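You operate a simulated robot arm through the tools that you are given. There is no shell and no other tool. Be economical: measure what you need, move in short steps, check, and stop when the job is done.

Carry out the task below with a simulated robot arm. There is one attempt and no reset: what you move stays moved.

TASK
Turn the size dial to 16.

It is judged by the outcome, as a careful person would: the job done as asked, and still so three seconds after it is handed in. It fails if anything else is knocked over, pushed out of place, dropped, spilled or broken.

THE ROBOT
A 6-joint arm with a two-finger parallel gripper, fixed in place. Base frame: the origin is at the foot of the arm, x ahead of it, y to its left, z up. Lengths are in mm, angles in rad, forces in N, time in s.
Its first joint turns from -1.152 to 1.152 rad. Payload 1.57 kg.
Tool frame: the origin (TCP) lies between the finger pads and is the grasp point; the fingertips stand 30 mm ahead of it; z points along the fingers, y is the line along which they close. The gripper opens to 80 mm. The fingers are 17 mm wide and 12 mm thick; the gripper's body (40 by 82 mm) begins 80 mm behind the TCP.
Orientation is that of the tool frame in the base frame, as a unit quaternion [x, y, z, w]. With the fingers straight down and closing along the base's y, the tool's x points along the base's -x, its y along +y and its z along -z.

THE INTERFACE
- The arm moves only by the tool step_arm. Its argument "steps" is a list of rows, each a list of 7 numbers: the shift along the tool's x, y, z in mm, then the turn, a rotation vector about the tool's x, y, z in rad, then the closure in counts, from 0 (fully open) to 255 (shut). In form: [[dx, dy, dz, wx, wy, wz, jaw], ...]. A call has 1 to 8 rows; each row is the pose to reach, as a shift and turn from the pose commanded when the call began, along the tool's axes at that moment. A row lasts 0.2 s, in which the tool goes at most 50 mm and 0.15 rad; a call with a longer step from one row to the next is refused whole, and so is a gripper value outside its range. A pose out of reach is approached as far as the arm can. The call stops where the force on the tool passes 40 N (or 10 N more than at its start, if that is more) or the arm is blocked; 0.2 s more then pass. The fingers move at their own pace (about 153 mm/s each) and stop on an object; they squeeze with about 43 N. The grip force told is the motor's: it shows also when the fingers shut on nothing. Time passes only in rows, and 0.2 s behind the last, so rows that repeat a pose let the fingers close. It gives the time, the measured TCP pose, the force on the tool (base axes), the opening and the grip force at its end, in the units of the frame above (readings bear some noise), and new pictures: "pictures" is both (left out), scene, wrist or none.
- Cameras (640 x 400 px; columns grow to the right, rows downward): "scene" is fixed at [39.2, -316, 431.2]; the picture's right is [0.91, -0.41, 0.00], its down [-0.21, -0.45, -0.87] and it looks along [0.36, 0.79, -0.50] (base axes); focal length 334 px, centre (320, 200). "wrist" rides on the gripper at [-32, 0, -78] in the tool frame; the picture's right is [0.00, -1.00, 0.00], its down [0.97, 0.00, -0.24] and it looks along [0.24, 0.00, 0.97] (tool axes); focal length 218 px, centre (320, 200).
- pixel_to_xyz(camera, pixels): there is no depth. For up to 12 entries [column, row, z] of the newest picture of that camera ("zoom" is the newest enlarged one), the place [x, y] in the base frame at which the ray of that pixel passes the height z, good to about 2 mm. No time passes.
- inspect(camera, box): a new picture of the part [left, top, right, bottom] of that camera's present view, enlarged. No time passes.
- sign_off(): hands the job in; it is judged then, once.

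Work in short steps. Measure before you move; look again where a grasp or a placing could have gone wrong, and mend it. You have 60 turns and 120 pictures in all, the two below and enlarged ones among them. Open the gripper and draw the arm clear of the work before you hand the job in, unless the task says otherwise; then end with one line.

The tools are called after "Emit:" as a command line: name --pt "numbers of a row" for each row, then --argument value for the rest, lists and objects as JSON in quotes. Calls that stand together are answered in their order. step_arm: Moves the arm, as the interface text tells. Its arguments: {"type":"object","properties":{"steps":{"type":"array"},"pictures":{"type":"string","enum":["both","scene","wrist","none"]}},"required":["steps"]} The other tools are called the same way: pixel_to_xyz (camera, pixels) gives the place at which the rays of pixels pass given heights; inspect (camera, box) takes an enlarged picture of a part of a camera's view; sign_off () hands the job in.

At the start:

```text
time: 0.0
ee_pos: [228.9, -15.1, 287.4]
tool_rot: [0.0, 1.0, 0.001, 0.001]
force: [-0.3, 0.6, 0.9]
opening: 80.0
finger_force: 0.0
```

scene: 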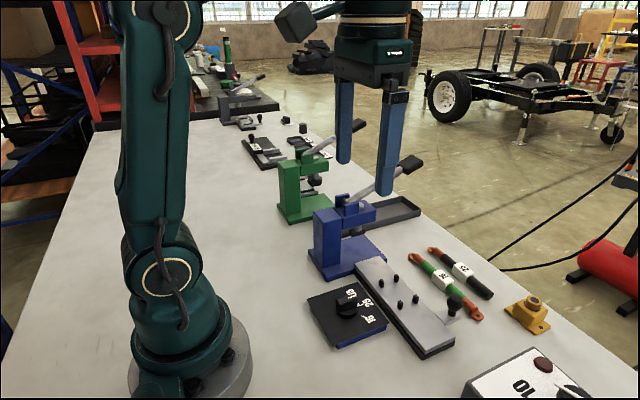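
wrist: 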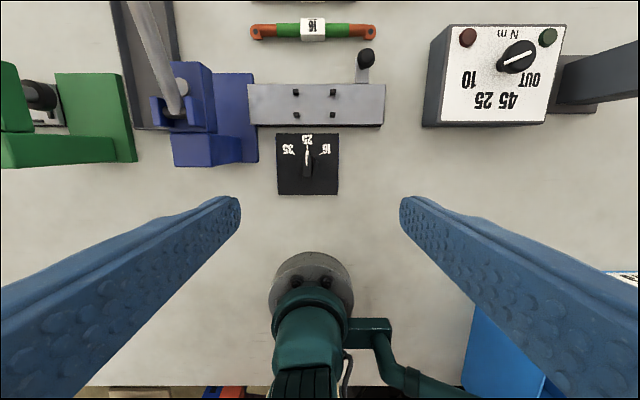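

The dial plate appears at about (307,163) in the wrist view, with marks 35, 25 and 16. I'll enlarge both views to read it.

Emit:
inspect --camera "wrist" --box '[262, 120, 352, 205]'

Emit:
inspect --camera "scene" --box '[295, 260, 415, 360]'

Emit:
pixel_to_xyz --camera "wrist" --pixels '[[307, 171, 45], [307, 171, 60], [277, 134, 40], [337, 134, 40], [337, 194, 40], [277, 194, 40], [325, 150, 45]]'

Emit:
pixel_to_xyz --camera "scene" --pixels '[[346, 308, 45], [346, 300, 60], [307, 298, 40], [355, 283, 40], [386, 325, 40], [335, 346, 40]]'

```text
4.71 times, centred on (307, 162) of wrist
```

zoom: 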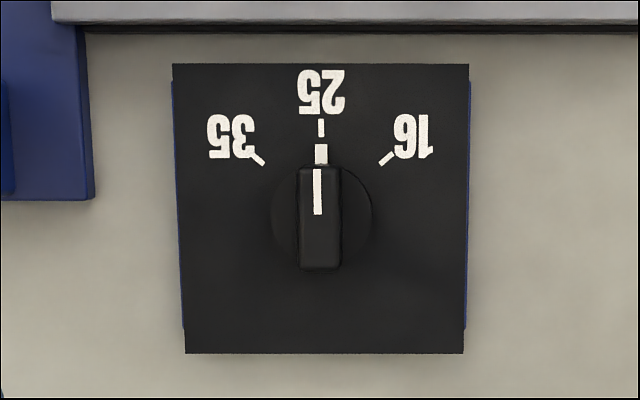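

```text
4.00 times, centred on (355, 310) of scene
```

zoom: 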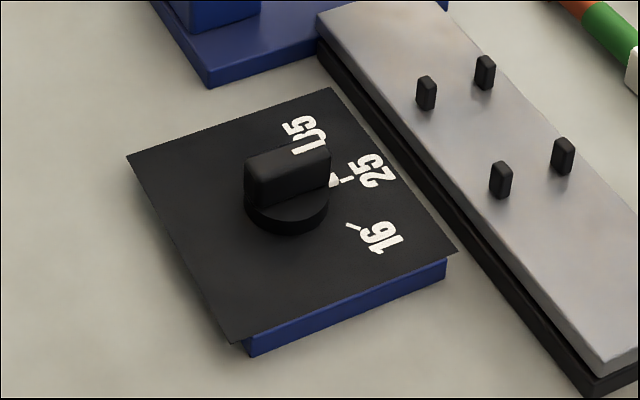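

```text
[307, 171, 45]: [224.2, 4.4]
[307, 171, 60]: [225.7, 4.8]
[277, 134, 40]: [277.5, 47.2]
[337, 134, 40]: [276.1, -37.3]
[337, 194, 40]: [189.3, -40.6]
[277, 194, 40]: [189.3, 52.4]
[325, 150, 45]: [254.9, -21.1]
```

```text
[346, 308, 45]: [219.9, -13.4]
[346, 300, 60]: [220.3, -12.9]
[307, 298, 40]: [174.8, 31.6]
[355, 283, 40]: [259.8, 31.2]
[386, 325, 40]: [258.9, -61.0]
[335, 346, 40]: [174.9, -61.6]
```

The knob's pointer is at 25, and 16 is about 50° clockwise seen from above. Triangulating from both cameras puts the plate near (227, 4) with its top at z≈13-20, so I'll move over it and descend partway to refine that.

Emit:
step_arm --pt "0 10 20 0 0 0 0" --pt "2 19 60 0 0 0 0" --pt "2 19 100 0 0 0 0" --pt "2 19 130 0 0 0 0" --pt "2 19 130 0 0 0 0"

```text
time: 1.2
ee_pos: [226.8, 4.4, 157.2]
tool_rot: [0.001, 1.0, 0.0, 0.001]
force: [-0.5, -0.2, -0.6]
opening: 80.1
finger_force: 0.1
```

scene: 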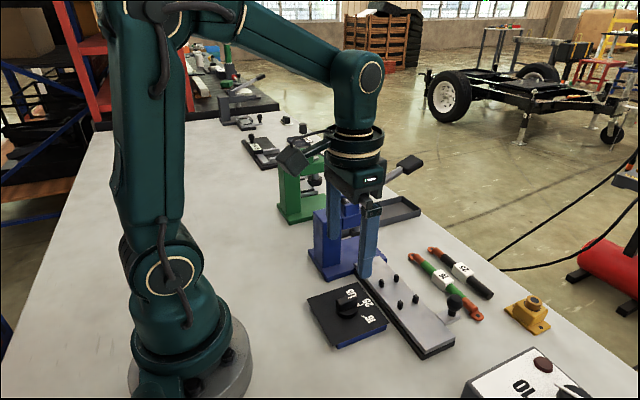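
wrist: 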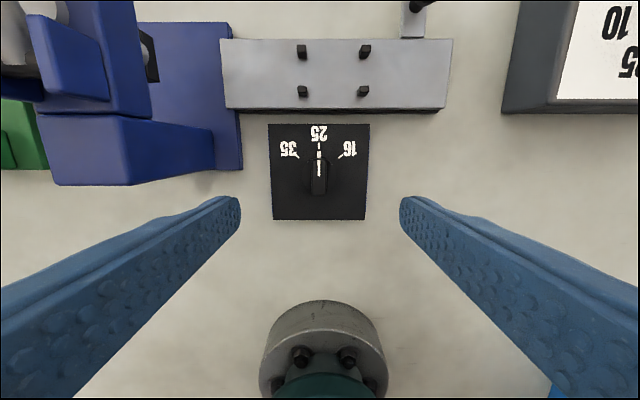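

Comparing the two wrist views again gives a low plate, z≈14-20, and the knob is centred between the fingers at (319,177). The press tower at y>100 is clear, so I'll go lower and narrow the jaws a bit.

Emit:
step_arm --pt "0 0 25 0 0 0 40" --pt "0 0 50 0 0 0 80" --pt "0 0 50 0 0 0 80"

Emit:
inspect --camera "scene" --box '[285, 220, 425, 360]'

Emit:
inspect --camera "wrist" --box '[220, 70, 420, 270]'

```text
time: 2.0
ee_pos: [227.2, 1.1, 107.5]
tool_rot: [0.0, 1.0, 0.001, -0.001]
force: [0.8, 0.2, -0.5]
opening: 55.2
finger_force: 0.0
```

scene: 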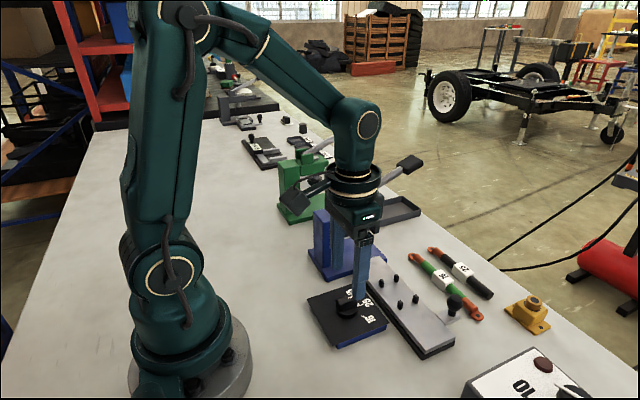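
wrist: 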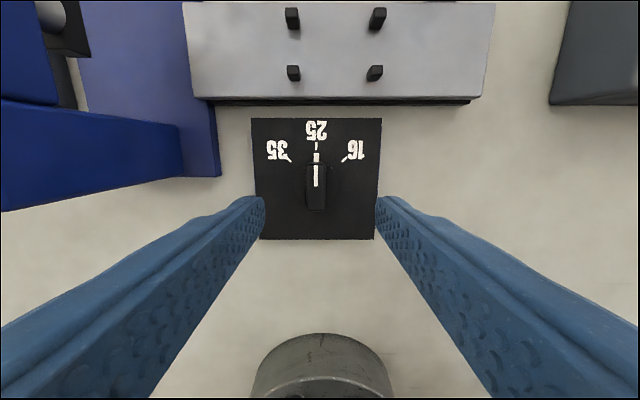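

```text
2.86 times, centred on (355, 290) of scene
```

zoom: 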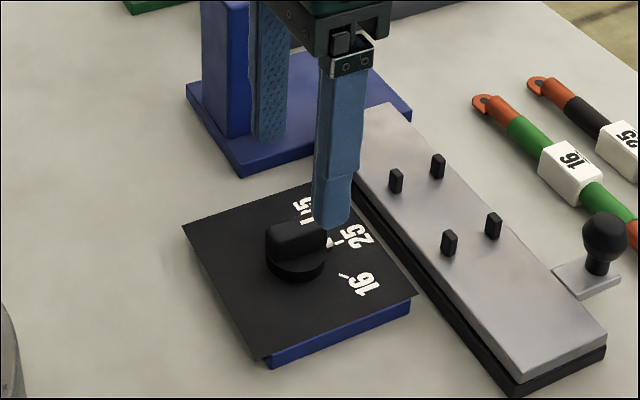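

```text
2.00 times, centred on (320, 170) of wrist
```

zoom: 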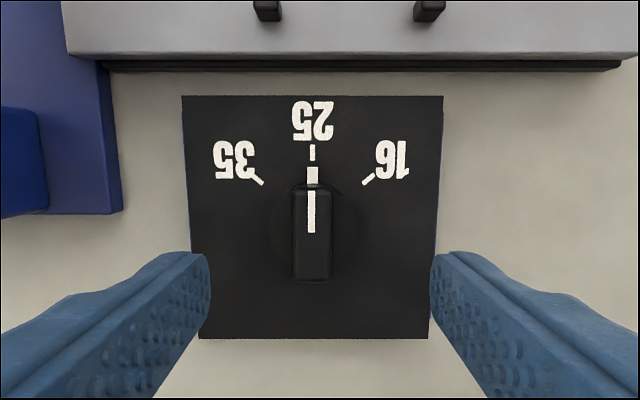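

The knob bar, about 32×14 mm, is at wrist (316,188), roughly 2-3 mm to tool +y and 2 mm to tool -x. I'll correct for that and go down so the tips are near z≈45.

Emit:
step_arm --pt "-2 2.5 15 0 0 0 90" --pt "-2 2.5 32 0 0 0 90" --pt "-2 2.5 32 0 0 0 90"

Emit:
inspect --camera "scene" --box '[305, 260, 405, 360]'

Emit:
inspect --camera "wrist" --box '[220, 100, 420, 300]'

```text
time: 2.8
ee_pos: [229.4, 5.7, 75.2]
tool_rot: [0.0, 1.0, 0.0, 0.001]
force: [-0.2, 0.0, -1.1]
opening: 52.0
finger_force: 0.0
```

scene: 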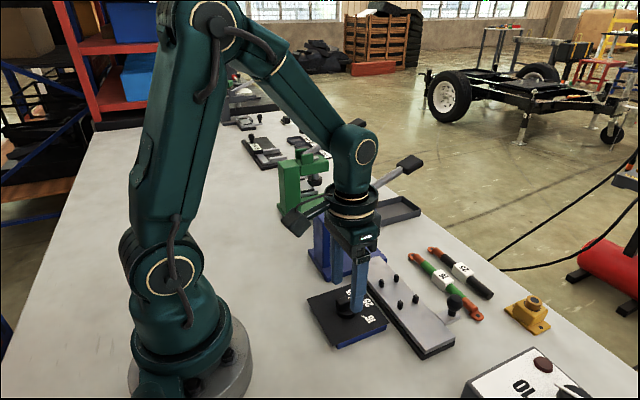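
wrist: 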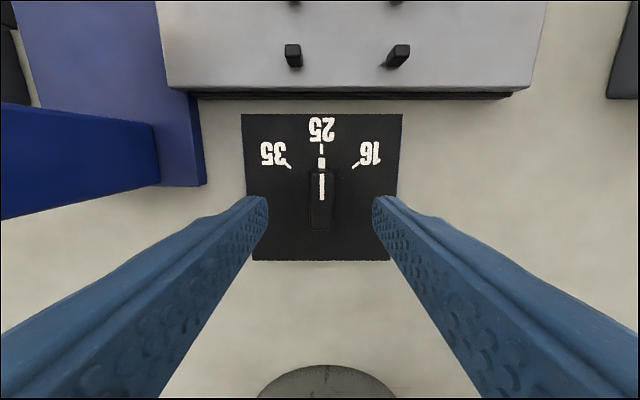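

```text
4.00 times, centred on (355, 310) of scene
```

zoom: 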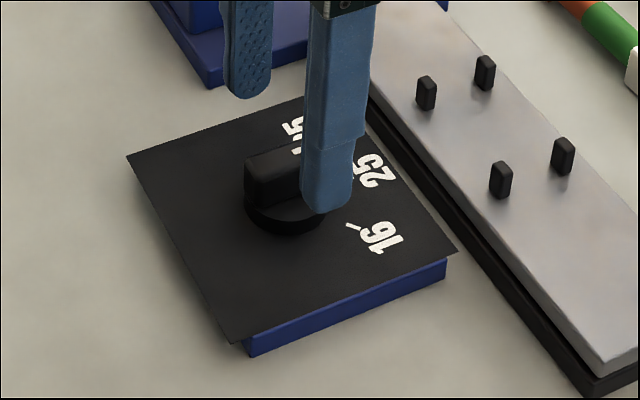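

```text
2.00 times, centred on (320, 200) of wrist
```

zoom: 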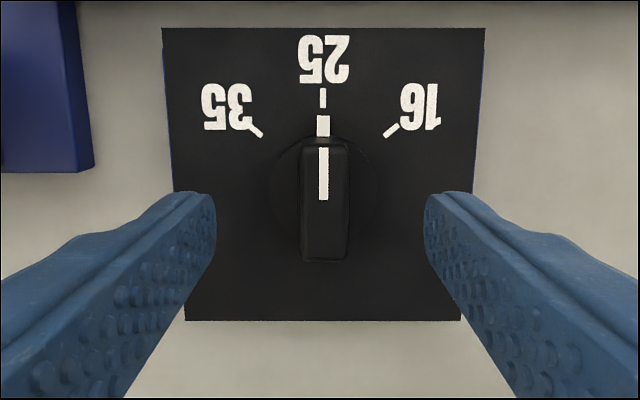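

Bar top comes out near z≈39 and the disc top near 20, with the knob well centred (zoom 324,205). I'll lower 20 mm so the tips straddle the bar at about z 25, then look.

Emit:
step_arm --pt "0 -0.7 7 0 0 0 100" --pt "0 -0.7 14 0 0 0 120" --pt "0 -0.7 20 0 0 0 140" --pt "0 -0.7 20 0 0 0 150"

Emit:
inspect --camera "scene" --box '[305, 260, 405, 360]'

Emit:
inspect --camera "wrist" --box '[220, 100, 420, 300]'

```text
time: 3.8
ee_pos: [228.8, 5.8, 54.6]
tool_rot: [-0.001, 1.0, 0.0, 0.001]
force: [0.1, -0.1, -0.3]
opening: 32.9
finger_force: 0.1
```

scene: 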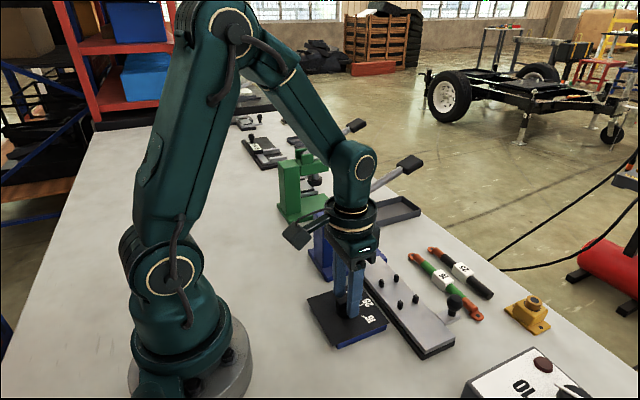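
wrist: 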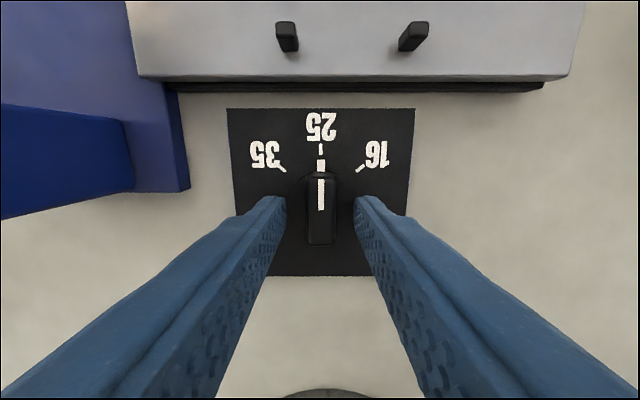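

```text
4.00 times, centred on (355, 310) of scene
```

zoom: 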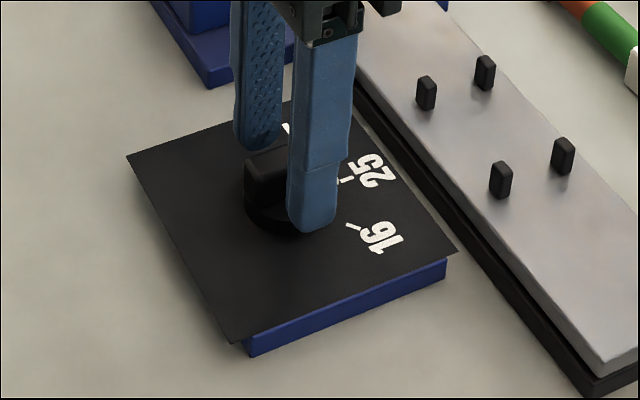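

```text
2.00 times, centred on (320, 200) of wrist
```

zoom: 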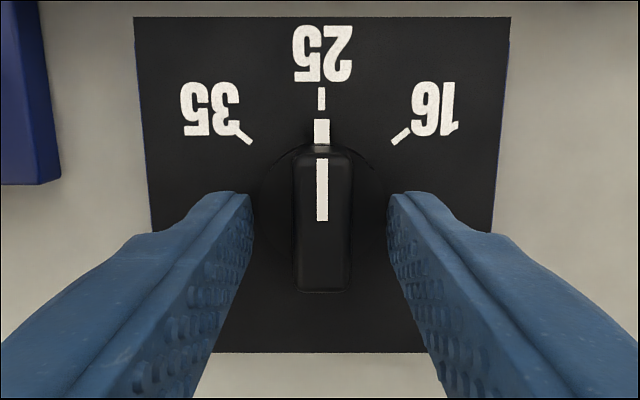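

The tips straddle the bar on both sides, and the knob axis is about 2 mm to tool -x. I'll shift 2 mm and close.

Emit:
step_arm --pt "-2 0 1 0 0 0 150" --pt "-2 0 1 0 0 0 200" --pt "-2 0 1 0 0 0 225" --pt "-2 0 1 0 0 0 225" --pictures "wrist"

Emit:
inspect --camera "scene" --box '[305, 260, 405, 360]'

```text
time: 4.8
ee_pos: [230.9, 5.4, 54.5]
tool_rot: [0.0, 1.0, 0.0, 0.001]
force: [0.5, -6.7, -0.8]
opening: 15.2
finger_force: 3.5
```

wrist: 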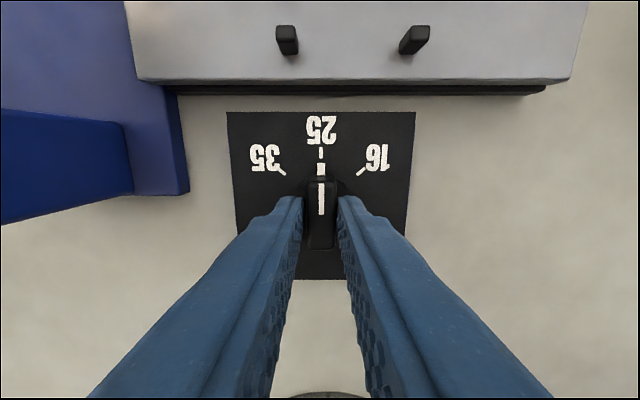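

```text
4.00 times, centred on (355, 310) of scene
```

zoom: 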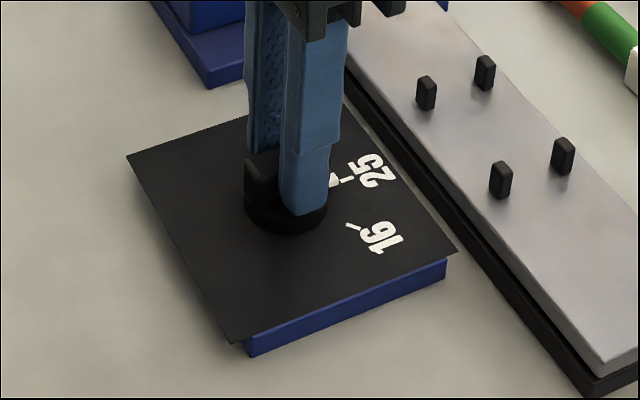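

Fingers touch with a small side load (-6.7 N in y), and the scene zoom shows the finger about 2 mm too far +x of the disc centre. I'll loosen, recentre and grip again.

Emit:
step_arm --pt "0 0 0 0 0 0 190" --pt "1.5 -0.7 0 0 0 0 190" --pt "1.5 -0.7 0 0 0 0 220" --pt "1.5 -0.7 0 0 0 0 235" --pt "1.5 -0.7 0 0 0 0 235" --pictures "none"

```text
time: 6.0
ee_pos: [228.5, 6.1, 54.7]
tool_rot: [-0.001, 1.0, 0.0, 0.001]
force: [4.9, -6.8, -3.6]
opening: 13.8
finger_force: 30.3
```

Now gripped at 13.8 mm with small loads. I'll turn clockwise from above (+z of tool) by 0.45 rad and check.

Emit:
step_arm --pt "0 -0.3 0 0 0 0.1 235" --pt "0 -0.3 0 0 0 0.2 235" --pt "0 -0.3 0 0 0 0.3 235" --pt "0 -0.3 0 0 0 0.4 235" --pt "0 -0.3 0 0 0 0.45 235" --pictures "wrist"

Emit:
inspect --camera "scene" --box '[305, 260, 405, 360]'

```text
time: 7.2
ee_pos: [230.4, 5.5, 55.6]
tool_rot: [0.224, 0.975, 0.001, 0.001]
force: [6.7, 10.5, -7.3]
opening: 14.1
finger_force: 30.5
```

wrist: 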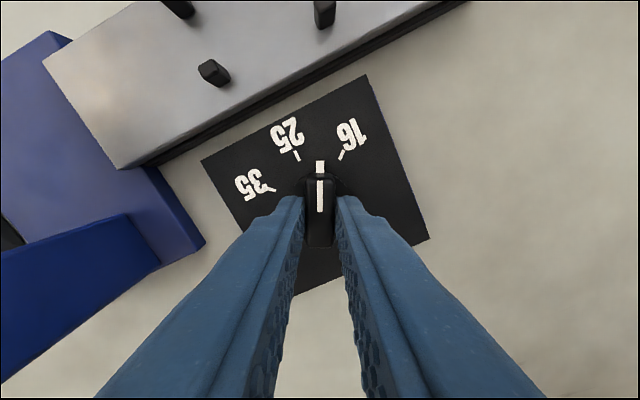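

```text
4.00 times, centred on (355, 310) of scene
```

zoom: 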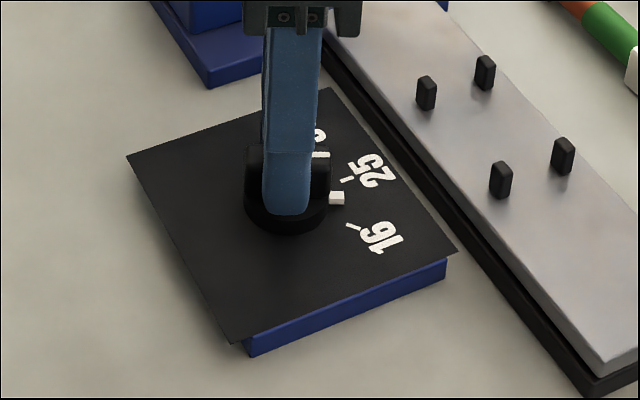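

The knob follows and its pointer is about midway between 25 and 16; the plate hasn't moved. I'll turn another 0.4 rad.

Emit:
step_arm --pt "0 0 0 0 0 0.1 235" --pt "0 0 0 0 0 0.2 235" --pt "0 0 0 0 0 0.3 235" --pt "0 0 0 0 0 0.38 235" --pt "0 0 0 0 0 0.38 235" --pictures "wrist"

Emit:
inspect --camera "wrist" --box '[250, 100, 390, 240]'

Emit:
inspect --camera "scene" --box '[305, 260, 405, 360]'

```text
time: 8.4
ee_pos: [231.5, 5.0, 54.0]
tool_rot: [0.403, 0.915, 0.003, 0.002]
force: [5.3, 29.9, 11.2]
opening: 13.8
finger_force: 30.8
```

wrist: 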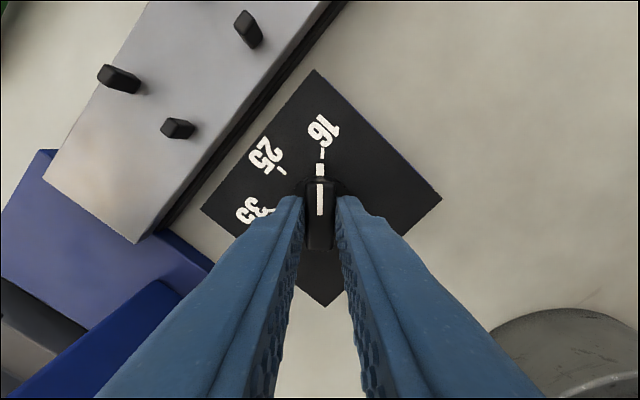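

```text
2.86 times, centred on (320, 170) of wrist
```

zoom: 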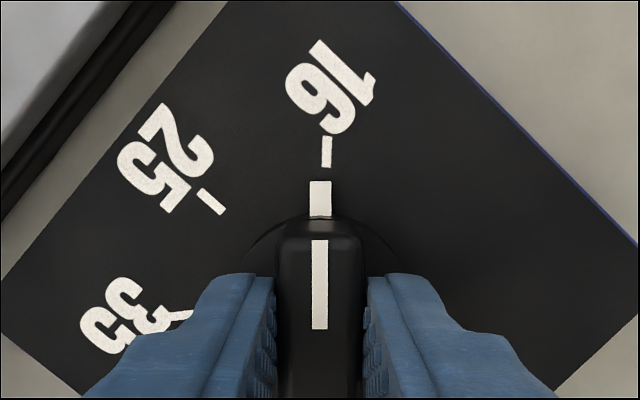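

```text
4.00 times, centred on (355, 310) of scene
```

zoom: 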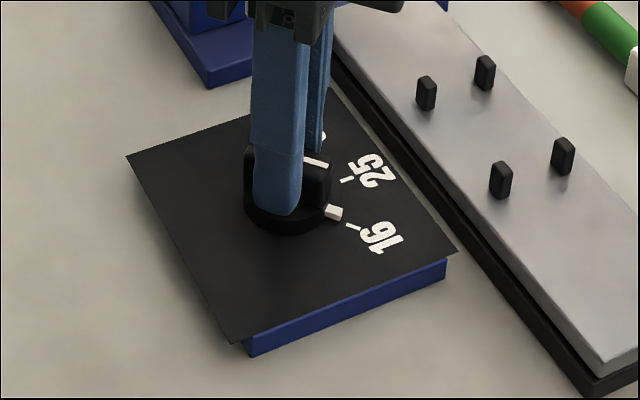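

The pointer is about 2-3° short of the 16 tick (tick at zoom x=327, pointer at 320), and a side load of 30 N in +y has built up. I'll give slightly in +y and turn another 0.05 rad.

Emit:
step_arm --pt "0.6 0.5 0 0 0 0 235" --pt "0.6 0.5 0 0 0 0.05 235" --pt "0.6 0.5 0 0 0 0.05 235" --pictures "wrist"

Emit:
inspect --camera "wrist" --box '[250, 100, 390, 240]'

```text
time: 9.2
ee_pos: [230.7, 5.2, 54.8]
tool_rot: [0.425, 0.905, 0.001, 0.003]
force: [18.0, 3.7, -19.7]
opening: 13.9
finger_force: 30.3
```

wrist: 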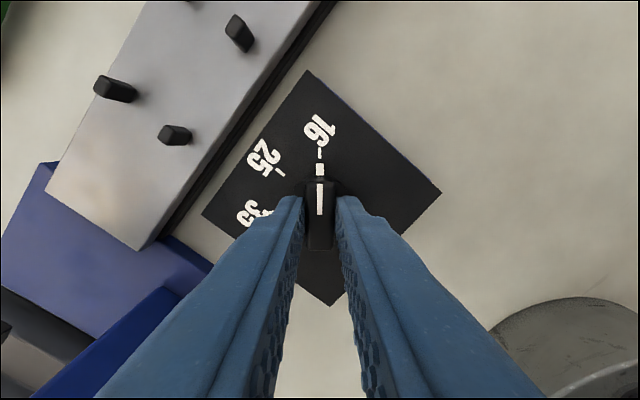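

```text
2.86 times, centred on (320, 170) of wrist
```

zoom: 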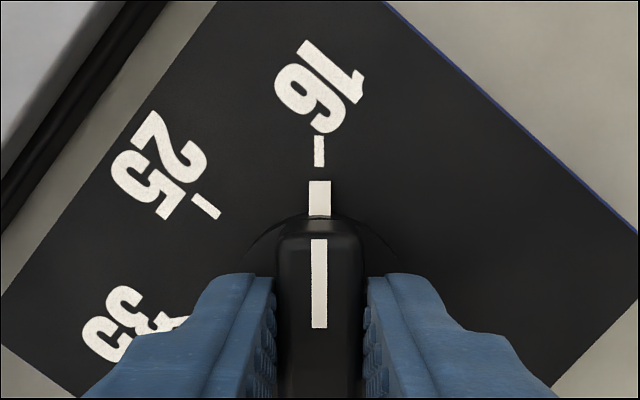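

The pointer now lines up with the 16 tick (both at zoom x≈319). I'll open the fingers and rise straight up.

Emit:
step_arm --pt "0 0 0 0 0 0 200" --pt "0 0 0 0 0 0 160" --pt "0 0 0 0 0 0 150" --pt "0 0 -15 0 0 0 150" --pt "0 0 -40 0 0 0 100" --pt "0 0 -80 0 0 0 50" --pt "0 0 -110 0 0 0 0" --pt "0 0 -110 0 0 0 0"

Emit:
inspect --camera "wrist" --box '[250, 100, 390, 240]'

Emit:
inspect --camera "scene" --box '[305, 260, 405, 360]'

```text
time: 11.0
ee_pos: [228.4, 4.6, 165.7]
tool_rot: [0.426, 0.905, 0.001, 0.0]
force: [-0.5, -0.5, -0.4]
opening: 79.8
finger_force: 0.1
```

scene: 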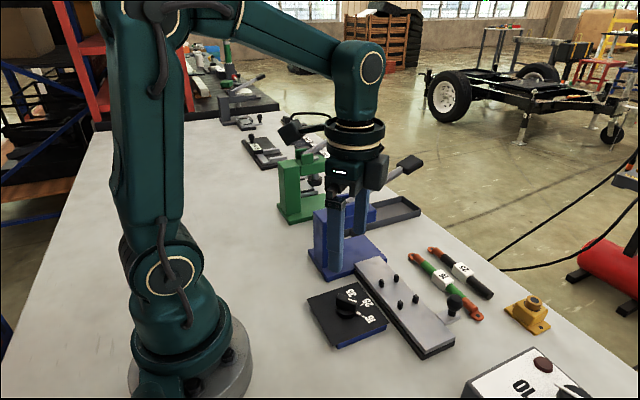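
wrist: 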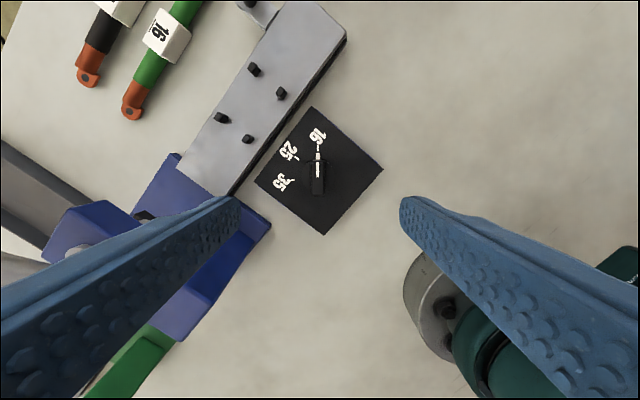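

```text
2.86 times, centred on (320, 170) of wrist
```

zoom: 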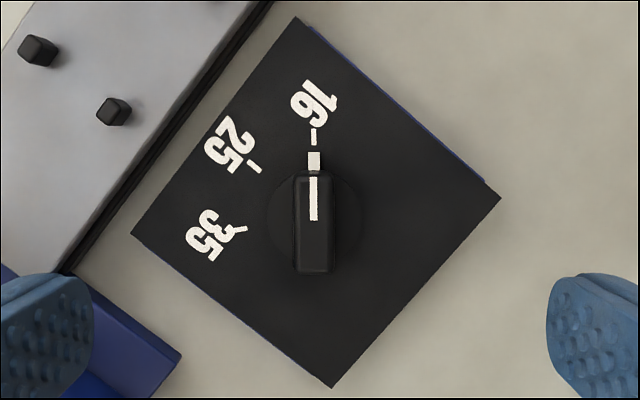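

```text
4.00 times, centred on (355, 310) of scene
```

zoom: 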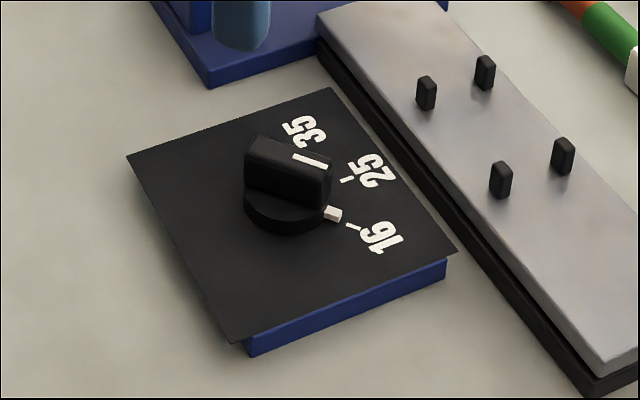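

The pointer still lines up with the 16 mark after release, the plate sits where it was, and the arm is clear. I'm handing the job in.

Emit:
sign_off

```text
The job is handed in.
```

The size dial now points to 16, the gripper is open and clear of the work, and nothing else looks moved in the final pictures.
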